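You operate a simulated robot arm through the tools that you are given. There is no shell and no other tool. Be economical: measure what you need, move in short steps, check, and stop when the job is done.

You run a simulated two-armed robot. Do the job below in one go: nothing can be reset, and whatever is moved stays where it is left.

## Task
Sand the old glue off the jig's key with the folded sandpaper.
Fine: slide it to its stop, knob to HOLD before, FREE after; paper back; key in, bar up. What is to be rubbed or washed off counts as gone when no trace of it is left.

The check looks at the end state, three seconds after you hand in, the way a careful person would. Anything else that was tipped, shoved, dropped, spilled or broken makes it a failure.

## Robot
Two 7-joint arms with two-finger grippers on one trunk that stands fixed in place. Base frame: the origin is at the foot of the trunk, x ahead of it, y to its left, z up. Lengths are in m, angles in degrees, forces in N, time in s.
The left shoulder is at [0.057, 0.175, 1.152], the right one opposite. With the tool pointing down near the work surface each hand reaches from about 0.1 to 0.86 m from the base axis, measured 20 degrees to its own side. Payload 2.94 kg a hand.
The tool frame of a hand sits at the grasp point between the pads (the TCP): z along the fingers, y along the line on which they close. The tips reach 0.03 m beyond it. The gripper opens to 0.138 m. The gripper's body begins 0.109 m behind the TCP.
Orientation is told as [roll, pitch, yaw] about the base's x, y, z axes, in that order, counted from this pose: with the fingers straight down and closing along the base's y, the tool's x points along the base's -x, its y along +y and its z along -z.

## Interface
- The arms move only by the tool nudge_tool. It takes "left_commands", "right_commands" or both (then of equal length, played together; a hand with none holds still); each is a list of rows, each an object of numbers (a shift or turn left out is 0, a gripper value left out holds the last): "dx", "dy", "dz": the shift along the tool's x, y, z in m; "wx", "wy", "wz": the turn, a rotation vector about the tool's x, y, z in degrees; "grip": the closure in counts, from 0 (fully open) to 255 (shut). In form: [{"dx": .., "dy": .., "dz": .., "wx": .., "wy": .., "wz": .., "grip": ..}, ...]. A call has 1 to 12 rows; each row is the pose to reach, as a shift and turn from the pose commanded when the call began, along the tool's axes at that moment. Rows are played at 5 a second. More than 0.05 m and 8.6 degrees between two rows, or a gripper value outside its range, and nothing of the call is played. A pose out of reach is approached as far as the arm can. The call stops where the force on the tool passes 40 N (or 10 N more than at its start, if that is more) or the arm is blocked; 0.2 s more then pass. Each finger halts on what it meets, pressing with about 42 N; the grip force reading is that of the motor and also rises with nothing between the fingers. The clock runs only during rows and for 0.2 s after the last one: add rows that repeat a pose to give the fingers time. It gives the time, the measured TCP pose, the force on the tool (base axes), the opening and the grip force at its end, in the units of the frame above (readings bear some noise), with the torque about the TCP (base axes, N m) and any sound that the robot's microphone picked up, and new pictures: "views" is both (left out), scene, wrist or none (wrist: the cameras of the hands that moved).
- Cameras (640 x 400 px; columns grow to the right, rows downward): "scene" is now at [0.1297, 0.0259, 1.6211]; the picture's right is [0.35, -0.94, 0.00], its down [-0.76, -0.28, -0.59] and it looks along [0.55, 0.20, -0.81] (base axes); focal length 312 px, centre (320, 200). "left" rides on the left gripper at [0.071, -0.019, -0.146] in its tool frame; the picture's right is [0.26, 0.96, 0.00], its down [-0.85, 0.23, -0.48] and it looks along [-0.46, 0.12, 0.88] (tool axes); focal length 280 px, centre (320, 200). "right" rides on the right gripper at [0.071, 0.019, -0.146] in its tool frame; the picture's right is [-0.26, 0.97, 0.00], its down [-0.85, -0.23, -0.48] and it looks along [-0.46, -0.12, 0.88] (tool axes); focal length 280 px, centre (320, 200). There is no depth. A picture from a camera that has moved, and an enlarged one, comes with that camera's place and axes in the base frame and with its lens.
- raise_lower(by): slides the trunk up (or, below 0, down) by that many m; the arms and the scene camera ride with it, the base frame stays. It gives what a move gives, with no picture.
- aim_head(pan, tilt): turns the head with the scene camera to pan (to the left, within 120 degrees either way) and tilt (down, from -29 to 69), counted from straight ahead of the robot. It gives what a move gives, and a new picture of the scene camera.
- close_up(camera, box): a new picture of the part [left, top, right, bottom] of that camera's present view, enlarged. The clock stands still meanwhile.
- sign_off(): hands the job in; it is judged then, once.

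Work in short steps. Places have to be worked out from the pictures, the camera data and where the tool is seen: move nearer, look again, correct. Check each grasp and each placing, and mend what went wrong. You have 120 turns and 200 pictures in all, those below and enlarged ones among them. Open the grippers and draw the arms clear of the work before you hand the job in, unless the task says otherwise; then end with one line.

The tools are called as a command line: name --argument value ..., lists and objects as JSON in quotes. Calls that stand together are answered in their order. nudge_tool: Moves the arms, as the interface text tells. Its arguments: {"type":"object","properties":{"left_commands":{"type":"array","items":{"type":"object","properties":{"dx":{"type":"number"},"dy":{"type":"number"},"dz":{"type":"number"},"wx":{"type":"number"},"wy":{"type":"number"},"wz":{"type":"number"},"grip":{"type":"number"}}}},"right_commands":{"type":"array","items":{"type":"object","properties":{"dx":{"type":"number"},"dy":{"type":"number"},"dz":{"type":"number"},"wx":{"type":"number"},"wy":{"type":"number"},"wz":{"type":"number"},"grip":{"type":"number"}}}},"views":{"type":"string","enum":["both","scene","wrist","none"]}},"required":[]} The other tools are called the same way: raise_lower (by) slides the trunk up or down; aim_head (pan, tilt) turns the head that bears the scene camera; close_up (camera, box) takes an enlarged picture of a part of a camera's view; sign_off () hands the job in.

At the start:

```text
clock: 0.0
left_tool_pos: [0.2948, 0.3146, 1.1929]
left_tcp_rot: [0.0, 0.0, 0.0]
left_ft_force: [0.2, -0.6, -0.1]
left_moment: [0.01, -0.06, -0.01]
left_grip_width: 0.1377
left_gripper_force: 0.1
right_tool_pos: [0.5063, 0.0608, 1.1951]
right_tcp_rot: [0.1, 0.2, 0.0]
right_ft_force: [-0.3, 0.3, 0.7]
right_moment: [0.0, -0.02, -0.04]
right_grip_width: 0.138
right_gripper_force: 0.1
trunk travel left (down, up): [-0.325, 0.409]
head pan, tilt: [20.2, 53.9]
```

scene: 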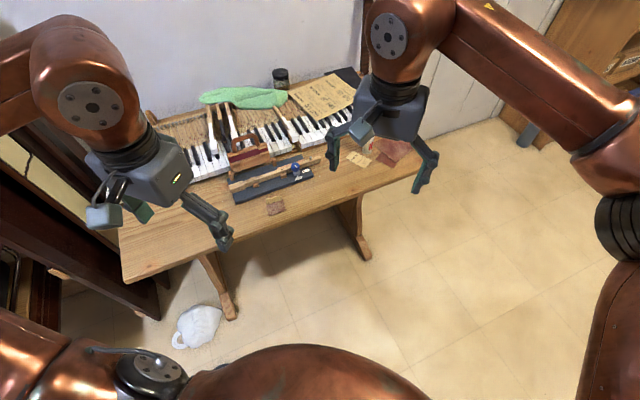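
right: 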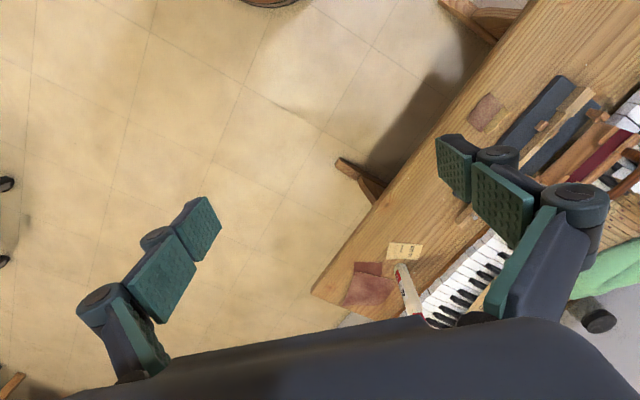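
left: 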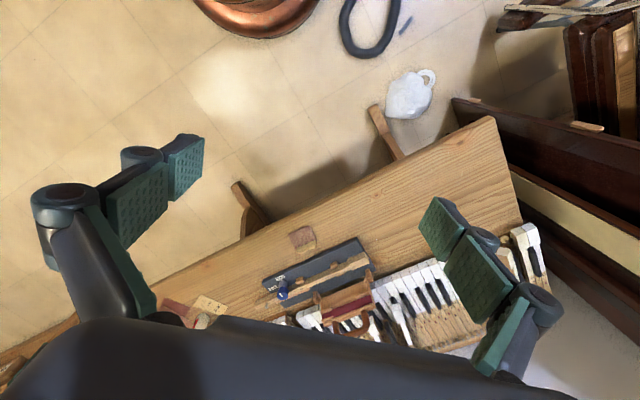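

The bench holds a jig with a blue knob, a folded sandpaper and other piano parts. I take enlarged views first.

close_up --camera "scene" --box '[200, 130, 340, 220]'

close_up --camera "left" --box '[160, 210, 400, 360]'

close_up --camera "right" --box '[320, 50, 640, 330]'

```text
4.44 times, centred on (270, 175) of scene
camera zoom: at [0.1297, 0.0259, 1.6211], right [0.35, -0.94, 0.0], down [-0.76, -0.28, -0.59], along [0.55, 0.2, -0.81], focal length 1389 px, centre (542, 311)
```

zoom: 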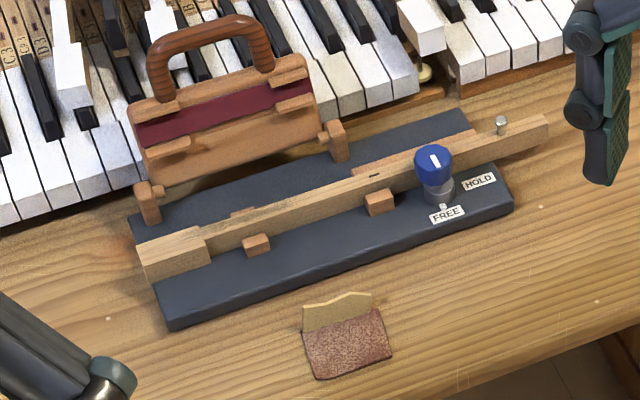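

```text
2.67 times, centred on (280, 285) of left
camera zoom: at [0.2245, 0.2965, 1.3383], right [-0.26, 0.96, 0.0], down [0.85, 0.23, 0.48], along [0.46, 0.12, -0.88], focal length 748 px, centre (427, -27)
```

zoom: 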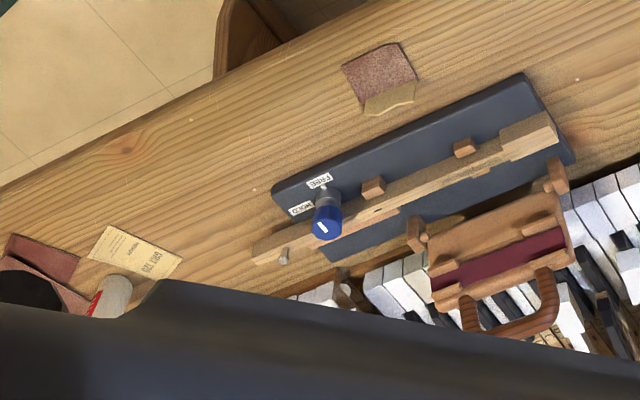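

```text
1.43 times, centred on (480, 190) of right
camera zoom: at [0.4354, 0.0795, 1.3419], right [0.26, 0.97, 0.0], down [0.85, -0.23, 0.47], along [0.46, -0.12, -0.88], focal length 401 px, centre (91, 214)
```

zoom: 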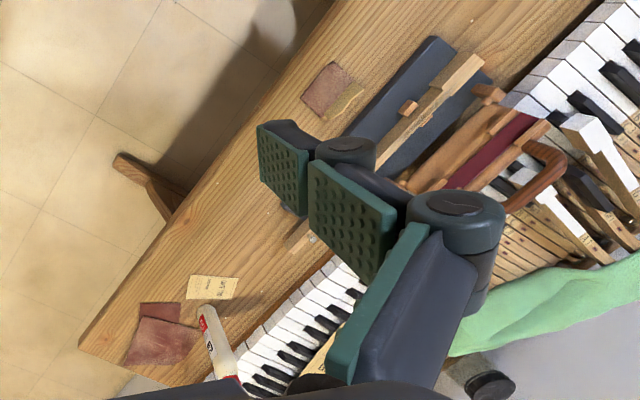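

Triangulated: table z≈0.79, paper ≈(0.62,0.36), knob top ≈(0.76,0.34,0.845), key running along about (0.72,-0.70). I zoom in closer on the details.

close_up --camera "scene" --box '[225, 165, 285, 203]'

close_up --camera "scene" --box '[270, 145, 330, 183]'

close_up --camera "scene" --box '[224, 125, 284, 163]'

close_up --camera "scene" --box '[330, 130, 430, 192]'

```text
10.53 times, centred on (255, 184) of scene
camera zoom: at [0.1297, 0.0259, 1.6211], right [0.35, -0.94, 0.0], down [-0.76, -0.28, -0.59], along [0.55, 0.2, -0.81], focal length 3289 px, centre (1004, 368)
```

zoom: 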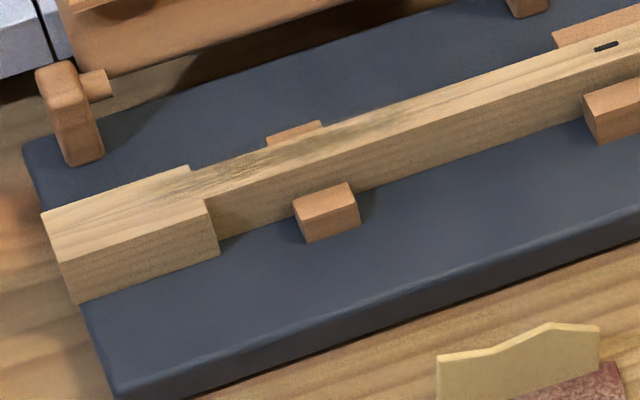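

```text
10.53 times, centred on (300, 164) of scene
camera zoom: at [0.1297, 0.0259, 1.6211], right [0.35, -0.94, 0.0], down [-0.76, -0.28, -0.59], along [0.55, 0.2, -0.81], focal length 3289 px, centre (530, 579)
```

zoom: 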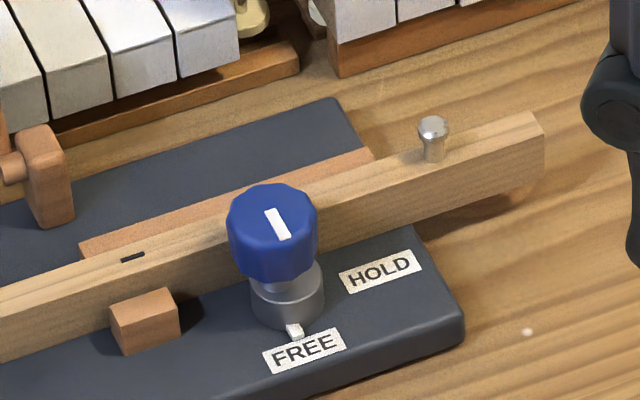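

```text
10.53 times, centred on (254, 144) of scene
camera zoom: at [0.1297, 0.0259, 1.6211], right [0.35, -0.94, 0.0], down [-0.76, -0.28, -0.59], along [0.55, 0.2, -0.81], focal length 3289 px, centre (1015, 790)
```

zoom: 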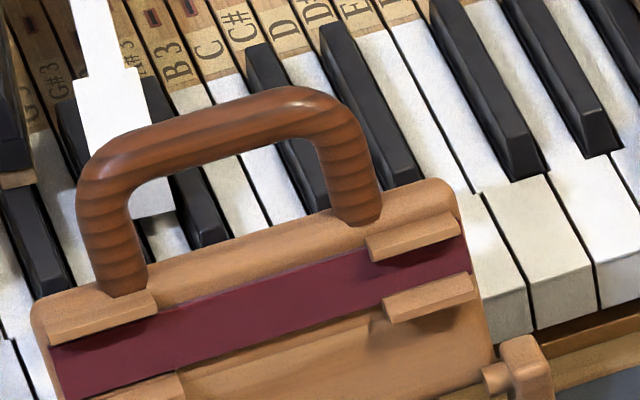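

```text
6.40 times, centred on (380, 161) of scene
camera zoom: at [0.1297, 0.0259, 1.6211], right [0.35, -0.94, 0.0], down [-0.76, -0.28, -0.59], along [0.55, 0.2, -0.81], focal length 2000 px, centre (-64, 450)
```

zoom: 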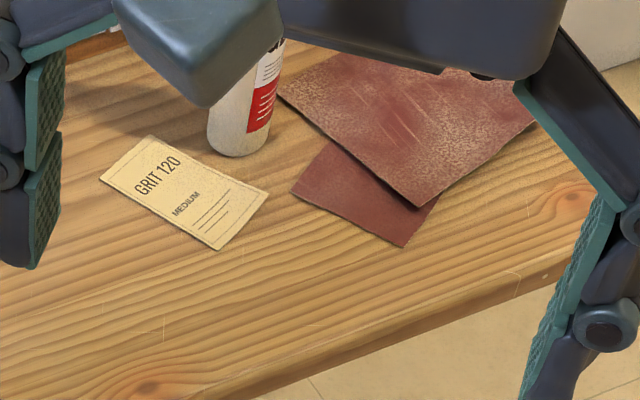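

The knob pointer sits at FREE, the key lies between pegs with a shoulder at its head, and dark residue shows behind the head. I move the left hand nearer for a better look and draw the right arm aside.

nudge_tool --left_commands '[{"dx": -0.035, "dz": 0.024}, {"dx": -0.07, "dz": 0.048}, {"dx": -0.105, "dz": 0.072}, {"dx": -0.14, "dz": 0.096}, {"dx": -0.175, "dz": 0.12}, {"dx": -0.205, "dz": 0.143}]' --right_commands '[{"dx": 0.02, "dy": -0.03}, {"dx": 0.04, "dy": -0.06}, {"dx": 0.06, "dy": -0.09}, {"dx": 0.08, "dy": -0.12}, {"dx": 0.1, "dy": -0.15}, {"dx": 0.12, "dy": -0.18}]' --views "both"

```text
clock: 1.4
left_tool_pos: [0.5002, 0.3159, 1.0484]
left_tcp_rot: [0.0, 0.1, 0.0]
left_ft_force: [0.3, 0.7, 0.2]
left_moment: [0.06, 0.02, -0.02]
left_grip_width: 0.1379
left_gripper_force: 0.0
right_tool_pos: [0.3881, -0.123, 1.193]
right_tcp_rot: [0.2, 0.1, 0.0]
right_ft_force: [0.3, -0.6, 0.9]
right_moment: [0.07, 0.0, -0.04]
right_grip_width: 0.1381
right_gripper_force: 0.1
trunk travel left (down, up): [-0.325, 0.409]
head pan, tilt: [20.2, 53.9]
camera scene: at [0.1302, 0.0235, 1.6211], right [0.35, -0.94, 0.0], down [-0.76, -0.28, -0.59], along [0.55, 0.2, -0.81], focal length 312 px, centre (320, 200)
camera right: at [0.3164, -0.1036, 1.3389], right [0.26, 0.96, 0.0], down [0.85, -0.23, 0.47], along [0.46, -0.12, -0.88], focal length 280 px, centre (320, 200)
camera left: at [0.4292, 0.2964, 1.194], right [-0.26, 0.96, 0.0], down [0.85, 0.23, 0.48], along [0.46, 0.13, -0.88], focal length 280 px, centre (320, 200)
```

scene: 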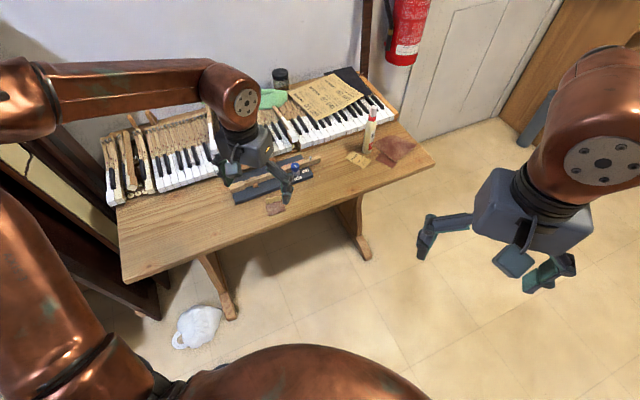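
right: 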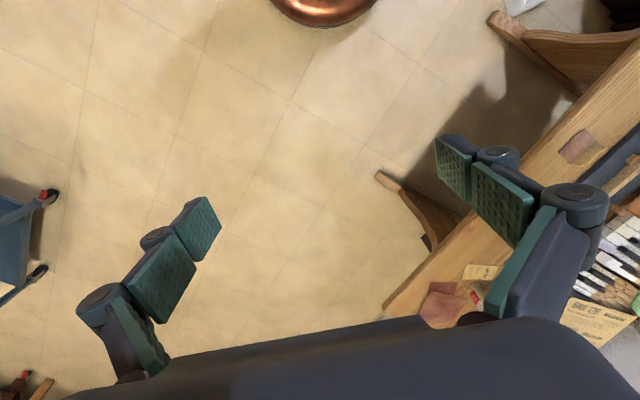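
left: 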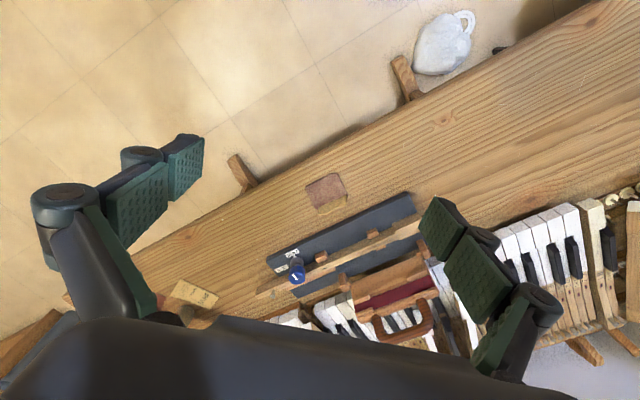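

Zoom on the jig from this viewpoint.

close_up --camera "left" --box '[250, 180, 430, 350]'

close_up --camera "left" --box '[250, 240, 350, 303]'

close_up --camera "left" --box '[330, 190, 450, 270]'

```text
2.35 times, centred on (340, 265) of left
camera zoom: at [0.4292, 0.2964, 1.194], right [-0.26, 0.96, 0.0], down [0.85, 0.23, 0.48], along [0.46, 0.13, -0.88], focal length 660 px, centre (273, 47)
```

zoom: 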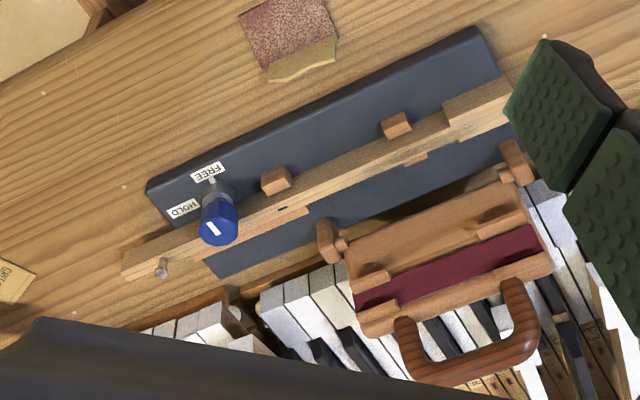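

```text
6.35 times, centred on (300, 272) of left
camera zoom: at [0.4292, 0.2964, 1.194], right [-0.26, 0.96, 0.0], down [0.85, 0.23, 0.48], along [0.46, 0.13, -0.88], focal length 1780 px, centre (447, -254)
```

zoom: 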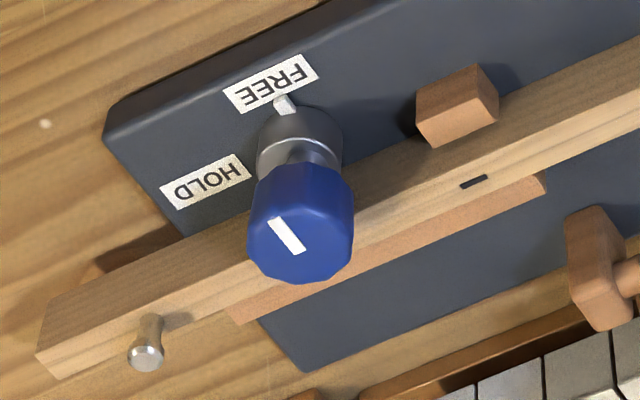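

```text
5.00 times, centred on (390, 230) of left
camera zoom: at [0.4292, 0.2964, 1.194], right [-0.26, 0.96, 0.0], down [0.85, 0.23, 0.48], along [0.46, 0.13, -0.88], focal length 1402 px, centre (-30, 50)
```

zoom: 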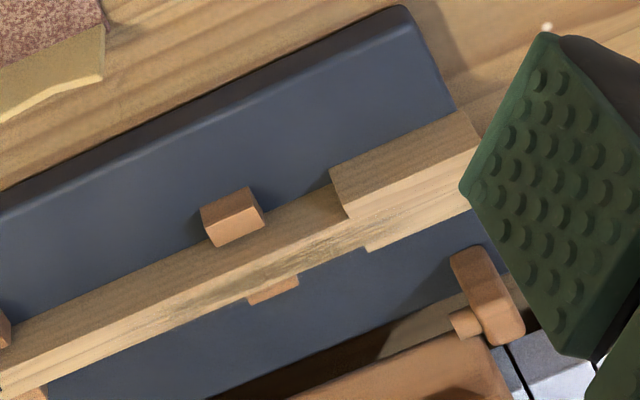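

The head shoulders face two small pegs (front and back), so the stop is reached by sliding the key toward the knob. I turn the left hand 44° so its fingers close across the key, and look along the key.

nudge_tool --left_commands '[{"dx": -0.016, "dy": 0.029, "dz": 0.005, "wz": 7.3}, {"dx": -0.033, "dy": 0.058, "dz": 0.01, "wz": 14.7}, {"dx": -0.05, "dy": 0.087, "dz": 0.015, "wz": 22}, {"dx": -0.067, "dy": 0.116, "dz": 0.02, "wz": 29.3}, {"dx": -0.083, "dy": 0.145, "dz": 0.025, "wz": 36.7}, {"dx": -0.1, "dy": 0.174, "dz": 0.028, "wz": 44}]' --views "wrist"

close_up --camera "scene" --box '[200, 130, 340, 220]'

```text
clock: 2.8
left_tool_pos: [0.4623, 0.2878, 0.9674]
left_tcp_rot: [4.9, -0.1, -38.6]
left_ft_force: [-0.6, 0.0, -0.8]
left_moment: [0.01, 0.02, -0.03]
left_grip_width: 0.1379
left_gripper_force: 0.0
left hand out of reach, approached as far as the arm can: row 2, 3, 4, 5, 6
right_tool_pos: [0.3868, -0.1217, 1.1937]
right_tcp_rot: [0.2, 0.1, 0.0]
right_ft_force: [-0.6, 0.4, 0.0]
right_moment: [0.02, 0.01, -0.01]
right_grip_width: 0.1379
right_gripper_force: 0.0
trunk travel left (down, up): [-0.325, 0.409]
head pan, tilt: [20.2, 53.9]
camera left: at [0.3866, 0.3077, 1.1095], right [0.39, 0.92, 0.08], down [0.78, -0.38, 0.5], along [0.49, -0.13, -0.86], focal length 280 px, centre (320, 200)
```

left: 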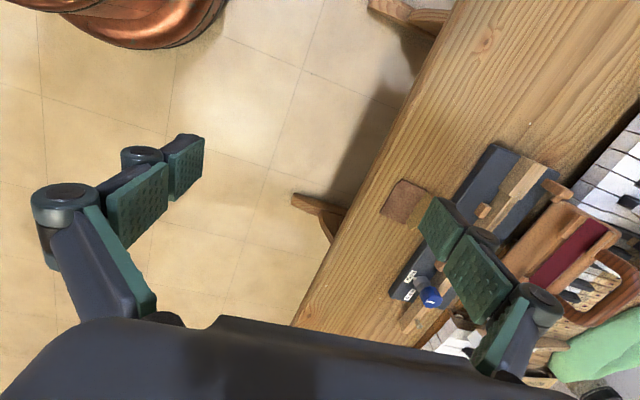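

```text
4.44 times, centred on (270, 175) of scene
camera zoom: at [0.1302, 0.0249, 1.6211], right [0.34, -0.94, 0.0], down [-0.76, -0.28, -0.59], along [0.55, 0.2, -0.81], focal length 1389 px, centre (542, 311)
```

zoom: 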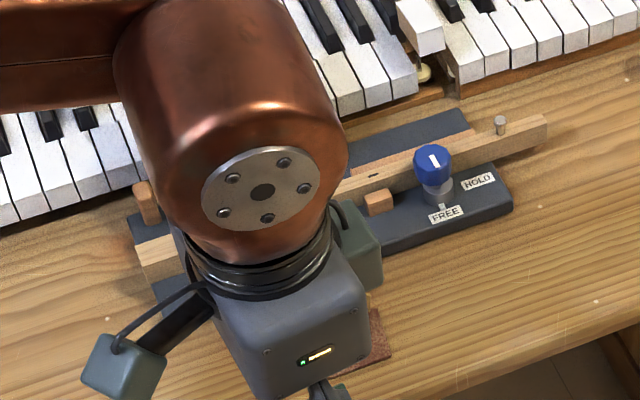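

The turn at that place ran out of reach. I check what pose counts as commanded by sending a null row.

nudge_tool --left_commands '[{"dz": 0.0}]' --views "none"

```text
clock: 3.2
left_tool_pos: [0.4615, 0.2886, 0.9654]
left_tcp_rot: [4.9, -0.1, -38.5]
left_ft_force: [0.4, -0.4, -0.8]
left_moment: [0.01, 0.02, -0.04]
left_grip_width: 0.1379
left_gripper_force: 0.0
right_tool_pos: [0.3875, -0.1222, 1.1927]
right_tcp_rot: [0.2, 0.0, -0.1]
right_ft_force: [0.4, 0.7, -0.1]
right_moment: [0.03, -0.01, -0.02]
right_grip_width: 0.1381
right_gripper_force: 0.1
trunk travel left (down, up): [-0.325, 0.409]
head pan, tilt: [20.2, 53.9]
```

Commanded pose equals the approached one. I undo the turn first and rise a little.

nudge_tool --left_commands '[{"wz": -8, "dz": -0.01}, {"wz": -16, "dz": -0.02}, {"wz": -24, "dz": -0.03}, {"wz": -32, "dz": -0.04}, {"wz": -38.5, "dz": -0.05}]' --views "none"

```text
clock: 4.4
left_tool_pos: [0.4609, 0.2777, 1.0117]
left_tcp_rot: [3.7, -3.2, 0.1]
left_ft_force: [-0.6, 0.7, 0.0]
left_moment: [0.0, -0.01, 0.0]
left_grip_width: 0.1379
left_gripper_force: 0.1
right_tool_pos: [0.3876, -0.1198, 1.194]
right_tcp_rot: [0.2, 0.0, 0.0]
right_ft_force: [-0.4, 0.6, 1.0]
right_moment: [0.03, 0.03, -0.01]
right_grip_width: 0.1379
right_gripper_force: 0.0
trunk travel left (down, up): [-0.325, 0.409]
head pan, tilt: [20.2, 53.9]
```

Now correct the tilt, then move out with a positive yaw to test that side's reach.

nudge_tool --left_commands '[{"wx": 3.7, "wy": 3.2}]' --views "none"

nudge_tool --left_commands '[{"dx": -0.018, "dy": 0.028, "wz": -8}, {"dx": -0.036, "dy": 0.056, "wz": -16}, {"dx": -0.054, "dy": 0.084, "wz": -24}, {"dx": -0.072, "dy": 0.112, "wz": -32}, {"dx": -0.09, "dy": 0.14, "wz": -40}]' --views "wrist"

```text
clock: 4.8
left_tool_pos: [0.4613, 0.2785, 1.0104]
left_tcp_rot: [-0.1, 0.1, 0.0]
left_ft_force: [0.2, 1.3, -0.1]
left_moment: [0.0, 0.0, 0.03]
left_grip_width: 0.1379
left_gripper_force: 0.1
right_tool_pos: [0.3874, -0.1199, 1.1919]
right_tcp_rot: [0.2, 0.1, 0.0]
right_ft_force: [-0.1, 1.0, 0.5]
right_moment: [0.0, -0.02, 0.02]
right_grip_width: 0.1378
right_gripper_force: 0.1
trunk travel left (down, up): [-0.325, 0.409]
head pan, tilt: [20.2, 53.9]
```

```text
clock: 6.0
left_tool_pos: [0.5546, 0.4185, 1.0104]
left_tcp_rot: [0.0, 0.1, 40.2]
left_ft_force: [-0.3, -0.4, 0.7]
left_moment: [-0.03, 0.03, 0.03]
left_grip_width: 0.1379
left_gripper_force: 0.0
right_tool_pos: [0.3873, -0.1206, 1.1926]
right_tcp_rot: [0.1, 0.1, 0.1]
right_ft_force: [-0.4, 0.7, 1.0]
right_moment: [-0.04, 0.01, -0.02]
right_grip_width: 0.1377
right_gripper_force: 0.0
trunk travel left (down, up): [-0.325, 0.409]
head pan, tilt: [20.2, 53.9]
camera left: at [0.5123, 0.3571, 1.1558], right [-0.82, 0.57, 0.0], down [0.5, 0.72, 0.48], along [0.27, 0.39, -0.88], focal length 280 px, centre (320, 200)
```

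left: 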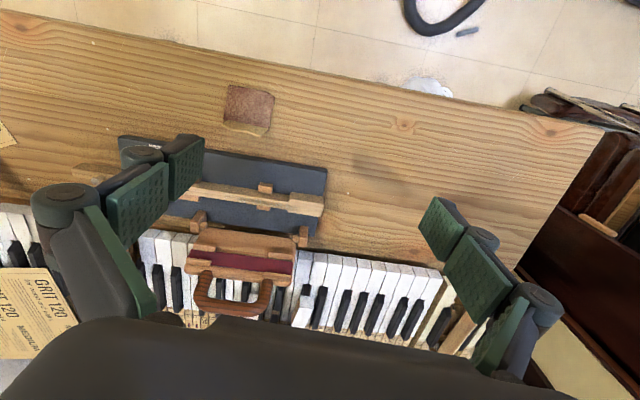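

Positive yaw works and gives a nearly table-aligned view. Zoom on the jig's left part and the paper.

close_up --camera "left" --box '[190, 150, 340, 245]'

close_up --camera "left" --box '[215, 75, 285, 145]'

```text
4.21 times, centred on (265, 198) of left
camera zoom: at [0.5123, 0.3571, 1.1558], right [-0.82, 0.57, 0.0], down [0.5, 0.72, 0.48], along [0.27, 0.39, -0.88], focal length 1181 px, centre (552, 210)
```

zoom: 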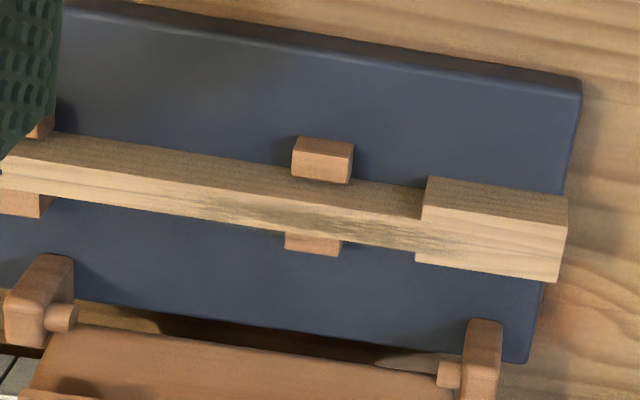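

```text
5.71 times, centred on (250, 110) of left
camera zoom: at [0.5123, 0.3571, 1.1558], right [-0.82, 0.57, 0.0], down [0.5, 0.72, 0.48], along [0.27, 0.39, -0.88], focal length 1602 px, centre (720, 714)
```

zoom: 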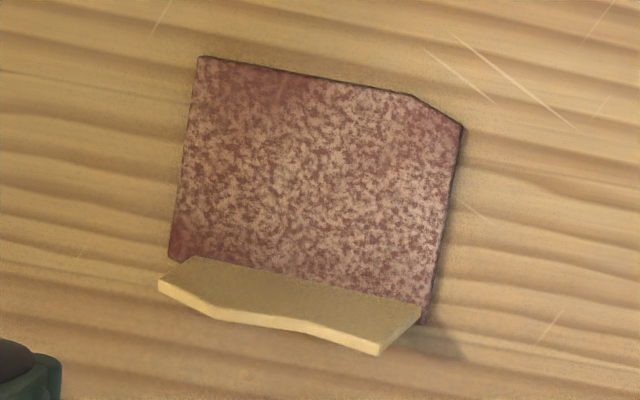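

The residue is a dark smear on the key top around the peg. I go low in front of the paper to see how its tan flap stands.

nudge_tool --left_commands '[{"dx": 0.024, "dy": -0.031, "dz": 0.02, "wz": -2}, {"dx": 0.048, "dy": -0.062, "dz": 0.05, "wz": -4}, {"dx": 0.0723, "dy": -0.094, "dz": 0.09, "wz": -6}]' --views "wrist"

close_up --camera "left" --box '[220, 120, 400, 290]'

```text
refused: row 3 steps farther than a row can; nothing moved
```

```text
2.35 times, centred on (310, 205) of left
camera zoom: at [0.5123, 0.3571, 1.1558], right [-0.82, 0.57, 0.0], down [0.5, 0.72, 0.48], along [0.27, 0.39, -0.88], focal length 660 px, centre (344, 188)
```

zoom: 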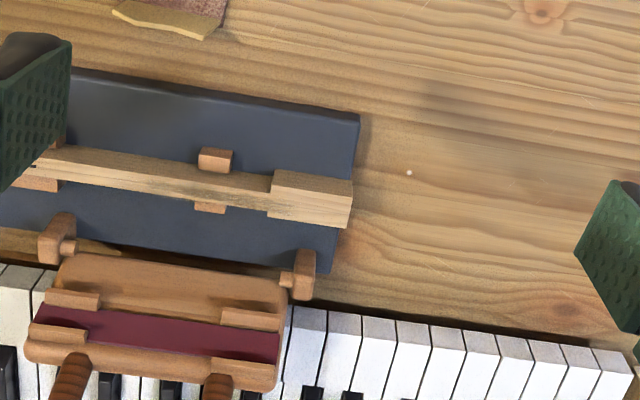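

Split the step into smaller rows.

nudge_tool --left_commands '[{"dx": 0.018, "dy": -0.0235, "dz": 0.022, "wz": -1.5}, {"dx": 0.036, "dy": -0.047, "dz": 0.045, "wz": -3}, {"dx": 0.054, "dy": -0.07, "dz": 0.067, "wz": -4.5}, {"dx": 0.0723, "dy": -0.094, "dz": 0.09, "wz": -6}]' --views "wrist"

close_up --camera "left" --box '[220, 120, 420, 245]'

```text
clock: 7.0
left_tool_pos: [0.5567, 0.2977, 0.9195]
left_tcp_rot: [0.0, 0.0, 46.1]
left_ft_force: [0.8, 0.3, 0.1]
left_moment: [0.0, 0.02, 0.01]
left_grip_width: 0.1381
left_gripper_force: 0.0
right_tool_pos: [0.387, -0.1212, 1.1927]
right_tcp_rot: [0.1, 0.0, 0.1]
right_ft_force: [0.7, -0.5, -0.1]
right_moment: [-0.05, 0.03, -0.04]
right_grip_width: 0.138
right_gripper_force: 0.0
trunk travel left (down, up): [-0.325, 0.409]
head pan, tilt: [20.2, 53.9]
camera left: at [0.5215, 0.2336, 1.0653], right [-0.88, 0.48, 0.0], down [0.42, 0.77, 0.48], along [0.23, 0.42, -0.88], focal length 280 px, centre (320, 200)
```

left: 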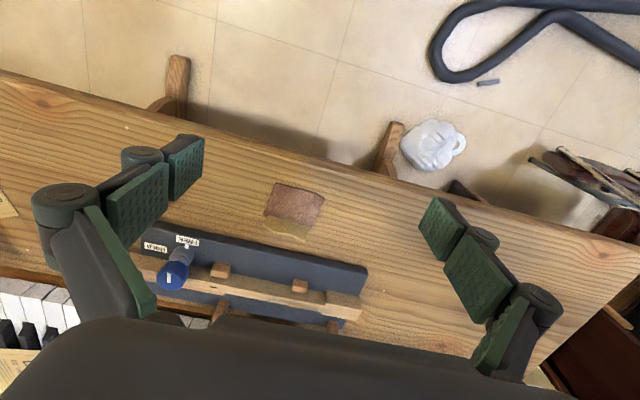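

```text
3.20 times, centred on (320, 182) of left
camera zoom: at [0.5215, 0.2336, 1.0653], right [-0.88, 0.48, 0.0], down [0.42, 0.77, 0.48], along [0.23, 0.42, -0.88], focal length 897 px, centre (320, 256)
```

zoom: 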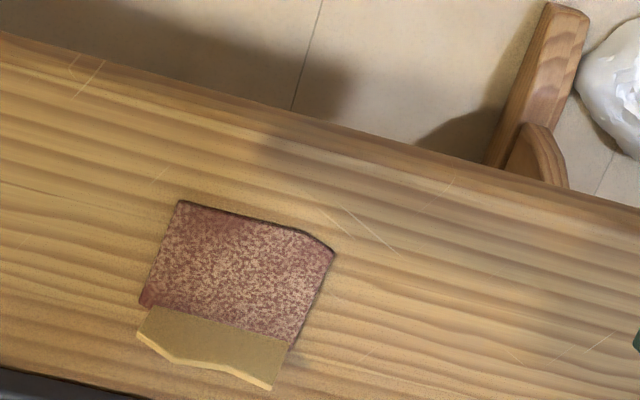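

The flap rises about 2 cm from the paper's far edge, leaning back; the sheet is ~55×42 mm and aligned with the jig. I test whether the left hand can turn to yaw −44° over the paper to pinch that flap.

nudge_tool --left_commands '[{"dx": -0.007, "dz": -0.02, "wz": 8.2}, {"dx": -0.015, "dz": -0.04, "wz": 16.4}, {"dx": -0.022, "dz": -0.05, "wz": 24.6}, {"dx": -0.03, "dz": -0.05, "wz": 32.8}, {"dx": -0.037, "dz": -0.05, "wz": 41}, {"dx": -0.045, "dz": -0.05, "wz": 49.2}, {"dx": -0.052, "dz": -0.05, "wz": 57.4}, {"dx": -0.06, "dz": -0.05, "wz": 65.6}, {"dx": -0.067, "dz": -0.05, "wz": 73.8}, {"dx": -0.074, "dz": -0.05, "wz": 82}, {"dx": -0.0814, "dy": 0.005, "dz": -0.05, "wz": 90}]' --views "none"

```text
clock: 9.4
left_tool_pos: [0.4951, 0.2404, 0.9409]
left_tcp_rot: [4.0, -0.5, -40.6]
left_ft_force: [-1.0, -0.2, 0.4]
left_moment: [0.01, -0.01, 0.03]
left_grip_width: 0.1379
left_gripper_force: 0.0
left hand out of reach, approached as far as the arm can: row 8, 9, 10, 11
right_tool_pos: [0.3878, -0.1219, 1.1934]
right_tcp_rot: [0.2, 0.0, 0.0]
right_ft_force: [0.0, -0.1, -0.6]
right_moment: [0.04, 0.02, 0.03]
right_grip_width: 0.1379
right_gripper_force: 0.0
trunk travel left (down, up): [-0.325, 0.409]
head pan, tilt: [20.2, 53.9]
```

Yaw below about −15° is out of range, so the wrist's slack must be on the positive side. I turn back and then try +136°.

nudge_tool --left_commands '[{"wz": -8.5}, {"wz": -17}, {"wz": -25.5}, {"wz": -34}, {"wz": -42.5}, {"wz": -51}, {"wz": -59.5}, {"wz": -68}, {"wz": -76.5}, {"wz": -85}]' --views "none"

```text
clock: 11.6
left_tool_pos: [0.4913, 0.2411, 0.9413]
left_tcp_rot: [-0.2, -4.0, 44.6]
left_ft_force: [-0.2, 0.3, 0.4]
left_moment: [0.06, -0.01, -0.01]
left_grip_width: 0.1378
left_gripper_force: 0.0
right_tool_pos: [0.3874, -0.1206, 1.1927]
right_tcp_rot: [0.1, 0.1, 0.1]
right_ft_force: [-0.4, -0.5, -0.8]
right_moment: [-0.01, -0.01, 0.02]
right_grip_width: 0.138
right_gripper_force: 0.1
trunk travel left (down, up): [-0.325, 0.409]
head pan, tilt: [20.2, 53.9]
```

Fix the tilt, then advance over the paper.

nudge_tool --left_commands '[{"wy": 4.0}]' --views "none"

nudge_tool --left_commands '[{"dx": -0.042, "dz": -0.005, "wz": -8.2}, {"dx": -0.084, "dz": -0.01, "wz": -16.4}, {"dx": -0.126, "dz": -0.015, "wz": -24.6}, {"dx": -0.168, "dz": -0.02, "wz": -32.8}, {"dx": -0.168, "dz": -0.02, "wz": -41}, {"dx": -0.168, "dz": -0.02, "wz": -49.2}, {"dx": -0.168, "dz": -0.02, "wz": -57.4}, {"dx": -0.168, "dz": -0.02, "wz": -65.6}, {"dx": -0.168, "dz": -0.02, "wz": -73.8}, {"dx": -0.168, "dz": -0.02, "wz": -82}, {"dx": -0.168, "dz": -0.02, "wz": -90}]' --views "wrist"

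```text
clock: 12.0
left_tool_pos: [0.493, 0.2419, 0.9405]
left_tcp_rot: [-0.3, 0.1, 44.5]
left_ft_force: [-0.5, 1.1, -0.1]
left_moment: [-0.01, 0.02, -0.04]
left_grip_width: 0.1379
left_gripper_force: 0.1
right_tool_pos: [0.387, -0.12, 1.193]
right_tcp_rot: [0.1, 0.1, 0.0]
right_ft_force: [0.0, 0.5, 0.5]
right_moment: [-0.03, 0.01, 0.0]
right_grip_width: 0.1379
right_gripper_force: 0.0
trunk travel left (down, up): [-0.325, 0.409]
head pan, tilt: [20.2, 53.9]
```

```text
clock: 14.4
left_tool_pos: [0.6116, 0.3593, 0.9611]
left_tcp_rot: [0.1, 0.2, 134.6]
left_ft_force: [0.3, -0.2, 0.2]
left_moment: [0.01, 0.01, -0.01]
left_grip_width: 0.138
left_gripper_force: 0.2
right_tool_pos: [0.3879, -0.1211, 1.1924]
right_tcp_rot: [0.1, 0.1, 0.1]
right_ft_force: [-0.5, 0.0, -0.6]
right_moment: [0.0, -0.03, 0.0]
right_grip_width: 0.1378
right_gripper_force: 0.1
trunk travel left (down, up): [-0.325, 0.409]
head pan, tilt: [20.2, 53.9]
camera left: at [0.6746, 0.3234, 1.1066], right [-0.5, -0.86, 0.0], down [-0.76, 0.44, 0.47], along [-0.41, 0.24, -0.88], focal length 280 px, centre (320, 200)
```

left: 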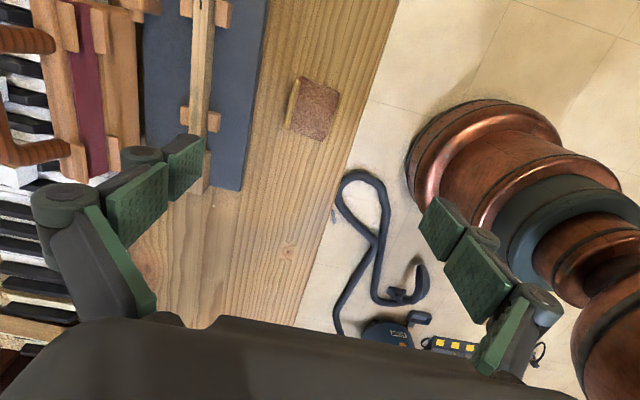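

Yaw 135° works. Zoom on the key, pegs and paper from this side.

close_up --camera "left" --box '[140, 60, 260, 200]'

close_up --camera "left" --box '[275, 65, 355, 145]'

```text
2.86 times, centred on (200, 130) of left
camera zoom: at [0.6746, 0.3234, 1.1066], right [-0.5, -0.86, 0.0], down [-0.76, 0.44, 0.47], along [-0.41, 0.24, -0.88], focal length 801 px, centre (663, 400)
```

zoom: 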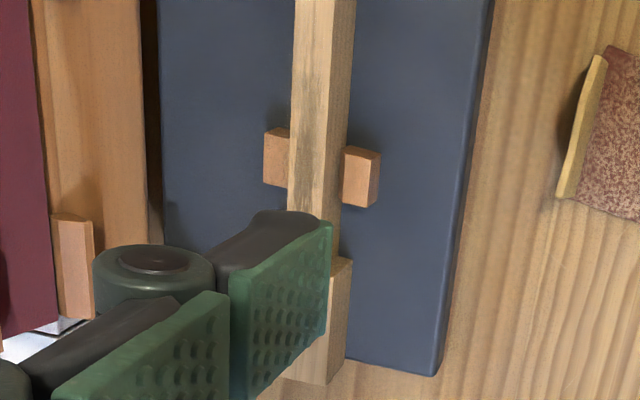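

```text
5.00 times, centred on (315, 105) of left
camera zoom: at [0.6746, 0.3234, 1.1066], right [-0.5, -0.86, 0.0], down [-0.76, 0.44, 0.47], along [-0.41, 0.24, -0.88], focal length 1402 px, centre (345, 675)
```

zoom: 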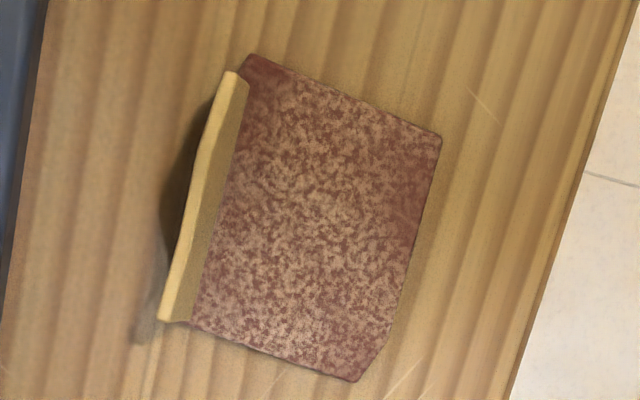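

Key's head end centre ≈(0.624,0.523), top z≈0.822; about 2 cm to the pegs. I close the fingers and bring them above a spot just beyond the head end.

nudge_tool --left_commands '[{"dx": -0.029, "dy": -0.0246, "grip": 255}, {"dx": -0.058, "dy": -0.049, "grip": 255}, {"dx": -0.087, "dy": -0.074, "dz": 0.0, "grip": 255}, {"dx": -0.116, "dy": -0.098, "dz": 0.01, "grip": 255}, {"dx": -0.144, "dy": -0.1228, "dz": 0.03, "wz": -2.4, "grip": 255}, {"dx": -0.144, "dy": -0.1228, "dz": 0.03, "wz": -2.4, "grip": 255}, {"dx": -0.144, "dy": -0.1228, "dz": 0.03, "wz": -2.4, "grip": 255}, {"dx": -0.144, "dy": -0.1228, "dz": 0.03, "wz": -2.4, "grip": 255}]' --views "both"

```text
clock: 16.2
left_tool_pos: [0.5965, 0.5502, 0.9295]
left_tcp_rot: [0.0, 0.2, 136.9]
left_ft_force: [-0.3, -0.2, 0.7]
left_moment: [0.0, -0.01, 0.0]
left_grip_width: 0.0
left_gripper_force: 23.2
right_tool_pos: [0.3877, -0.1212, 1.1936]
right_tcp_rot: [0.1, 0.1, 0.1]
right_ft_force: [-0.8, -0.9, 0.6]
right_moment: [0.03, -0.01, -0.01]
right_grip_width: 0.1378
right_gripper_force: 0.1
trunk travel left (down, up): [-0.325, 0.409]
head pan, tilt: [20.2, 53.9]
camera scene: at [0.1298, 0.0255, 1.6211], right [0.35, -0.94, 0.0], down [-0.76, -0.28, -0.59], along [0.55, 0.2, -0.81], focal length 312 px, centre (320, 200)
camera left: at [0.6622, 0.5149, 1.0762], right [-0.47, -0.88, 0.0], down [-0.78, 0.41, 0.47], along [-0.42, 0.22, -0.88], focal length 280 px, centre (320, 200)
```

scene: 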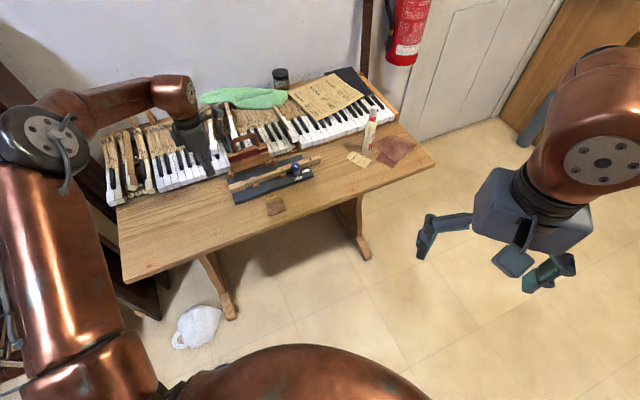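
left: 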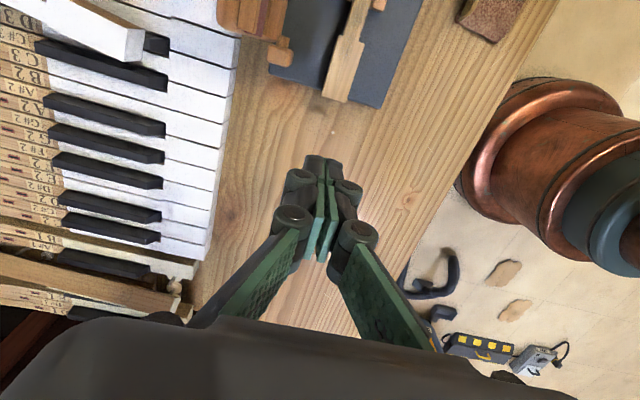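

Fingers are in line with the key axis (2 mm off) with 28 mm gap. I descend until the tips are beside the head end.

nudge_tool --left_commands '[{"dz": 0.03}, {"dz": 0.06}, {"dz": 0.0915}]' --views "wrist"

close_up --camera "scene" --box '[200, 140, 300, 205]'

close_up --camera "left" --box '[240, 0, 440, 200]'

```text
clock: 17.0
left_tool_pos: [0.5849, 0.5455, 0.8482]
left_tcp_rot: [-0.1, 0.3, 136.9]
left_ft_force: [0.4, 0.7, -0.2]
left_moment: [0.02, -0.02, -0.02]
left_grip_width: 0.0
left_gripper_force: 28.2
left hand out of reach, approached as far as the arm can: row 3
right_tool_pos: [0.389, -0.1202, 1.1942]
right_tcp_rot: [0.1, 0.0, 0.0]
right_ft_force: [-0.3, -0.1, 0.2]
right_moment: [-0.02, 0.01, 0.01]
right_grip_width: 0.138
right_gripper_force: 0.1
trunk travel left (down, up): [-0.325, 0.409]
head pan, tilt: [20.2, 53.9]
camera left: at [0.648, 0.5117, 0.9941], right [-0.47, -0.88, 0.0], down [-0.78, 0.41, 0.47], along [-0.42, 0.22, -0.88], focal length 280 px, centre (320, 200)
```

left: 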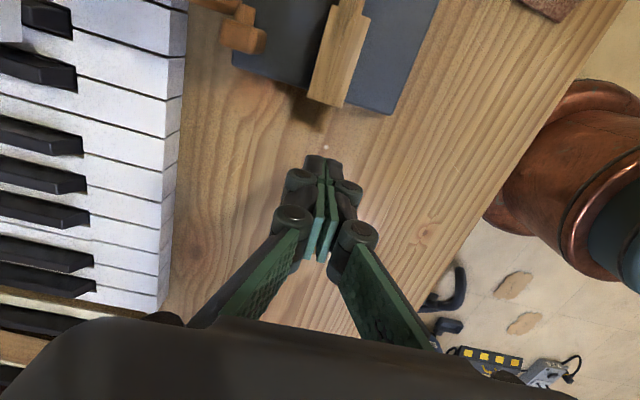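

```text
6.15 times, centred on (250, 172) of scene
camera zoom: at [0.1298, 0.0261, 1.6211], right [0.35, -0.94, 0.0], down [-0.76, -0.28, -0.59], along [0.55, 0.2, -0.81], focal length 1923 px, centre (751, 369)
```

zoom: 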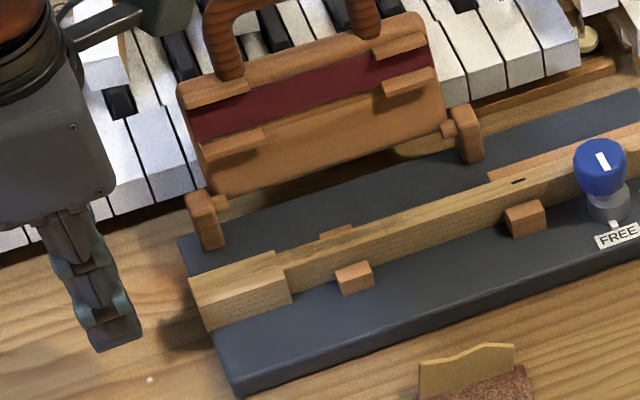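

```text
2.00 times, centred on (340, 100) of left
camera zoom: at [0.648, 0.5117, 0.9941], right [-0.47, -0.88, 0.0], down [-0.78, 0.41, 0.47], along [-0.42, 0.22, -0.88], focal length 561 px, centre (280, 400)
```

zoom: 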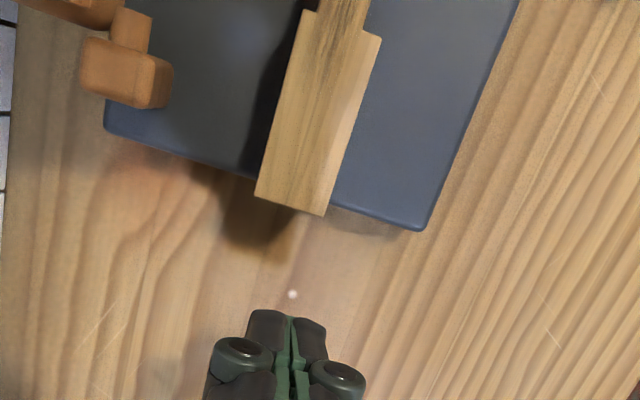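

The arm's reach is the limit here; lowering the trunk will help. I lift the hand 0.1 m and lower the trunk by the same.

nudge_tool --left_commands '[{"dz": -0.04}, {"dz": -0.08}, {"dz": -0.12}]' --views "none"

raise_lower --by -0.11

```text
clock: 17.8
left_tool_pos: [0.5811, 0.543, 0.9685]
left_tcp_rot: [0.0, 0.2, 136.8]
left_ft_force: [0.4, -0.5, 0.3]
left_moment: [0.02, -0.06, 0.0]
left_grip_width: 0.0
left_gripper_force: 28.2
right_tool_pos: [0.385, -0.1216, 1.1933]
right_tcp_rot: [0.3, 0.0, 0.0]
right_ft_force: [0.2, 0.0, 0.0]
right_moment: [0.02, -0.01, -0.01]
right_grip_width: 0.1379
right_gripper_force: 0.0
trunk travel left (down, up): [-0.325, 0.409]
head pan, tilt: [20.2, 53.9]
```

```text
clock: 19.2
left_tool_pos: [0.5823, 0.5456, 0.8596]
left_tcp_rot: [0.0, 0.2, 136.9]
left_ft_force: [0.1, -0.4, 0.8]
left_moment: [-0.01, -0.01, -0.01]
left_grip_width: 0.0
left_gripper_force: 28.0
right_tool_pos: [0.3863, -0.1195, 1.0874]
right_tcp_rot: [0.0, 0.0, 0.0]
right_ft_force: [-0.3, -0.8, -0.4]
right_moment: [-0.02, -0.03, 0.02]
right_grip_width: 0.1379
right_gripper_force: 0.1
trunk travel left (down, up): [-0.215, 0.519]
head pan, tilt: [20.2, 53.9]
```

Align with the key axis (1 cm), descend, and approach to just short of contact.

nudge_tool --left_commands '[{"dy": -0.01, "dz": 0.0}, {"dy": -0.01, "dz": 0.0215}, {"dx": 0.02, "dy": -0.01, "dz": 0.0215}, {"dx": 0.029, "dy": -0.01, "dz": 0.0215}]' --views "wrist"

close_up --camera "left" --box '[240, 0, 440, 200]'

```text
clock: 20.2
left_tool_pos: [0.6108, 0.5333, 0.8378]
left_tcp_rot: [0.1, 0.2, 136.9]
left_ft_force: [0.2, 1.0, 0.7]
left_moment: [-0.04, -0.02, -0.02]
left_grip_width: 0.0
left_gripper_force: 28.7
right_tool_pos: [0.3879, -0.1194, 1.0847]
right_tcp_rot: [0.2, 0.1, -0.1]
right_ft_force: [0.0, 0.0, 0.1]
right_moment: [0.01, 0.0, 0.0]
right_grip_width: 0.138
right_gripper_force: 0.1
trunk travel left (down, up): [-0.215, 0.519]
head pan, tilt: [20.2, 53.9]
camera left: at [0.6767, 0.4988, 0.9834], right [-0.47, -0.88, 0.0], down [-0.78, 0.41, 0.47], along [-0.42, 0.22, -0.88], focal length 280 px, centre (320, 200)
```

left: 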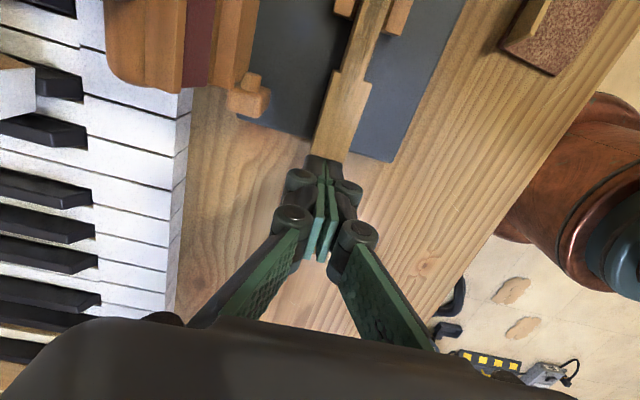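

```text
2.00 times, centred on (340, 100) of left
camera zoom: at [0.6767, 0.4988, 0.9834], right [-0.47, -0.88, 0.0], down [-0.78, 0.41, 0.47], along [-0.42, 0.22, -0.88], focal length 561 px, centre (280, 400)
```

zoom: 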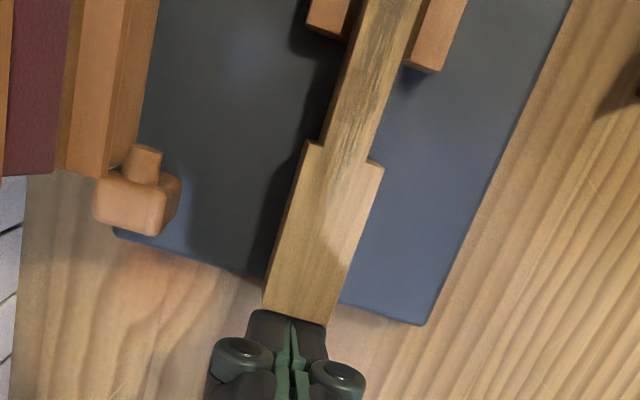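

Nearly touching the head end. I push along the key in 3 mm rows.

nudge_tool --left_commands '[{"dx": 0.003}, {"dx": 0.006}, {"dx": 0.009}, {"dx": 0.012}, {"dx": 0.015}, {"dx": 0.018}]' --views "none"

close_up --camera "left" --box '[240, 0, 440, 200]'

```text
clock: 21.6
left_tool_pos: [0.6235, 0.5209, 0.8382]
left_tcp_rot: [0.2, 0.2, 136.8]
left_ft_force: [1.3, 0.7, 0.0]
left_moment: [-0.01, 0.04, 0.0]
left_grip_width: 0.0
left_gripper_force: 28.5
right_tool_pos: [0.3867, -0.119, 1.0855]
right_tcp_rot: [0.0, 0.1, 0.0]
right_ft_force: [0.3, -0.7, 0.7]
right_moment: [-0.04, -0.03, -0.02]
right_grip_width: 0.1376
right_gripper_force: 0.0
trunk travel left (down, up): [-0.215, 0.519]
head pan, tilt: [20.2, 53.9]
```

```text
2.00 times, centred on (340, 100) of left
camera zoom: at [0.6889, 0.4869, 0.9839], right [-0.47, -0.88, 0.0], down [-0.78, 0.41, 0.47], along [-0.42, 0.22, -0.88], focal length 561 px, centre (280, 400)
```

zoom: 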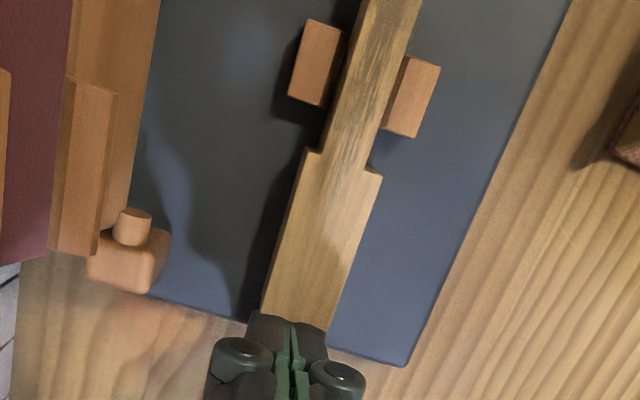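

Key slides freely (no force). Around 1 cm remains; continue in small rows.

nudge_tool --left_commands '[{"dx": 0.002}, {"dx": 0.004}, {"dx": 0.006}, {"dx": 0.007}, {"dx": 0.008}]' --views "none"

close_up --camera "left" --box '[240, 0, 440, 200]'

```text
clock: 22.8
left_tool_pos: [0.6285, 0.5144, 0.8367]
left_tcp_rot: [0.1, 0.2, 137.0]
left_ft_force: [0.0, -0.2, -1.0]
left_moment: [0.02, -0.02, -0.03]
left_grip_width: 0.0
left_gripper_force: 28.4
right_tool_pos: [0.3863, -0.12, 1.0846]
right_tcp_rot: [0.2, 0.2, 0.0]
right_ft_force: [0.6, -0.3, -1.9]
right_moment: [-0.01, 0.01, 0.0]
right_grip_width: 0.1381
right_gripper_force: 0.0
trunk travel left (down, up): [-0.215, 0.519]
head pan, tilt: [20.2, 53.9]
```

```text
2.00 times, centred on (340, 100) of left
camera zoom: at [0.6946, 0.4808, 0.983], right [-0.47, -0.88, 0.0], down [-0.78, 0.41, 0.47], along [-0.42, 0.22, -0.88], focal length 561 px, centre (280, 400)
```

zoom: 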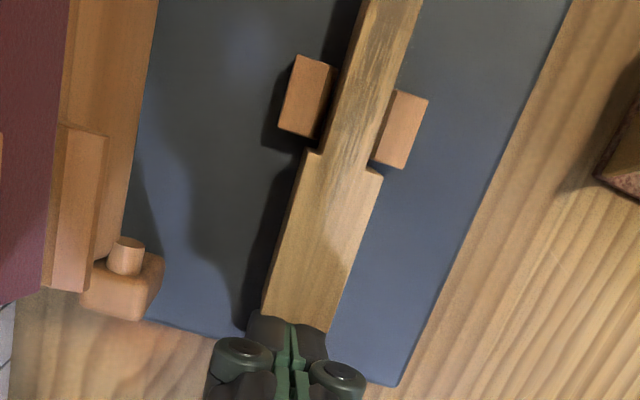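

About 2–4 mm left. Push in 1 mm rows, watching for force.

nudge_tool --left_commands '[{"dx": 0.001}, {"dx": 0.002}, {"dx": 0.003}]' --views "none"

close_up --camera "left" --box '[290, 0, 390, 100]'

```text
clock: 23.6
left_tool_pos: [0.632, 0.5125, 0.836]
left_tcp_rot: [0.1, 0.2, 136.9]
left_ft_force: [-1.1, 0.6, -0.3]
left_moment: [0.01, 0.05, -0.01]
left_grip_width: 0.0
left_gripper_force: 28.3
right_tool_pos: [0.3864, -0.1204, 1.0848]
right_tcp_rot: [0.0, 0.1, 0.0]
right_ft_force: [0.6, -0.6, 1.0]
right_moment: [0.02, 0.0, -0.01]
right_grip_width: 0.138
right_gripper_force: 0.1
trunk travel left (down, up): [-0.215, 0.519]
head pan, tilt: [20.2, 53.9]
```

```text
4.00 times, centred on (340, 50) of left
camera zoom: at [0.6966, 0.4791, 0.9827], right [-0.47, -0.88, 0.0], down [-0.78, 0.41, 0.47], along [-0.42, 0.22, -0.88], focal length 1122 px, centre (240, 800)
```

zoom: 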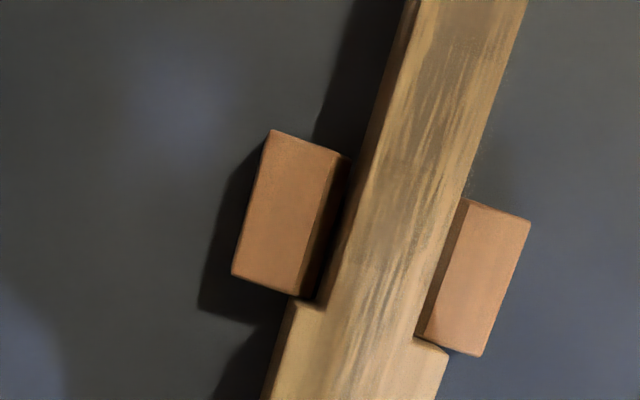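

Gap ~1 mm. Push another 2 mm in half-millimetre rows.

nudge_tool --left_commands '[{"dx": 0.0005}, {"dx": 0.001}, {"dx": 0.0015}, {"dx": 0.002}]' --views "none"

close_up --camera "left" --box '[290, 0, 390, 100]'

```text
clock: 24.6
left_tool_pos: [0.6321, 0.5129, 0.8361]
left_tcp_rot: [0.2, 0.1, 136.8]
left_ft_force: [-5.4, 4.5, -0.1]
left_moment: [0.09, 0.13, 0.01]
left_grip_width: 0.0059
left_gripper_force: 28.8
right_tool_pos: [0.3866, -0.1191, 1.0851]
right_tcp_rot: [0.0, 0.0, 0.1]
right_ft_force: [-0.5, -0.1, -0.2]
right_moment: [-0.02, 0.02, 0.02]
right_grip_width: 0.1382
right_gripper_force: 0.1
trunk travel left (down, up): [-0.215, 0.519]
head pan, tilt: [20.2, 53.9]
```

```text
4.00 times, centred on (340, 50) of left
camera zoom: at [0.697, 0.4791, 0.9827], right [-0.47, -0.88, 0.0], down [-0.78, 0.41, 0.47], along [-0.42, 0.22, -0.88], focal length 1122 px, centre (240, 800)
```

zoom: 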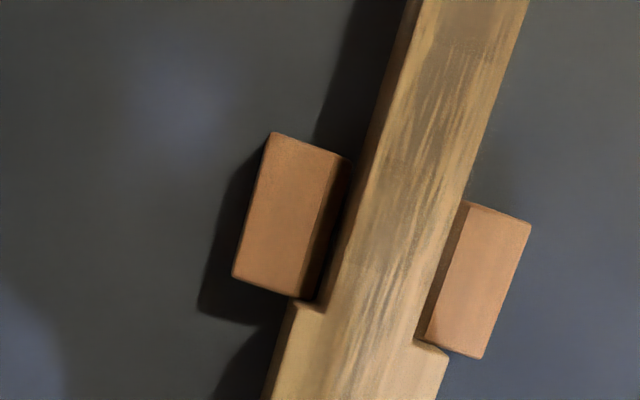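

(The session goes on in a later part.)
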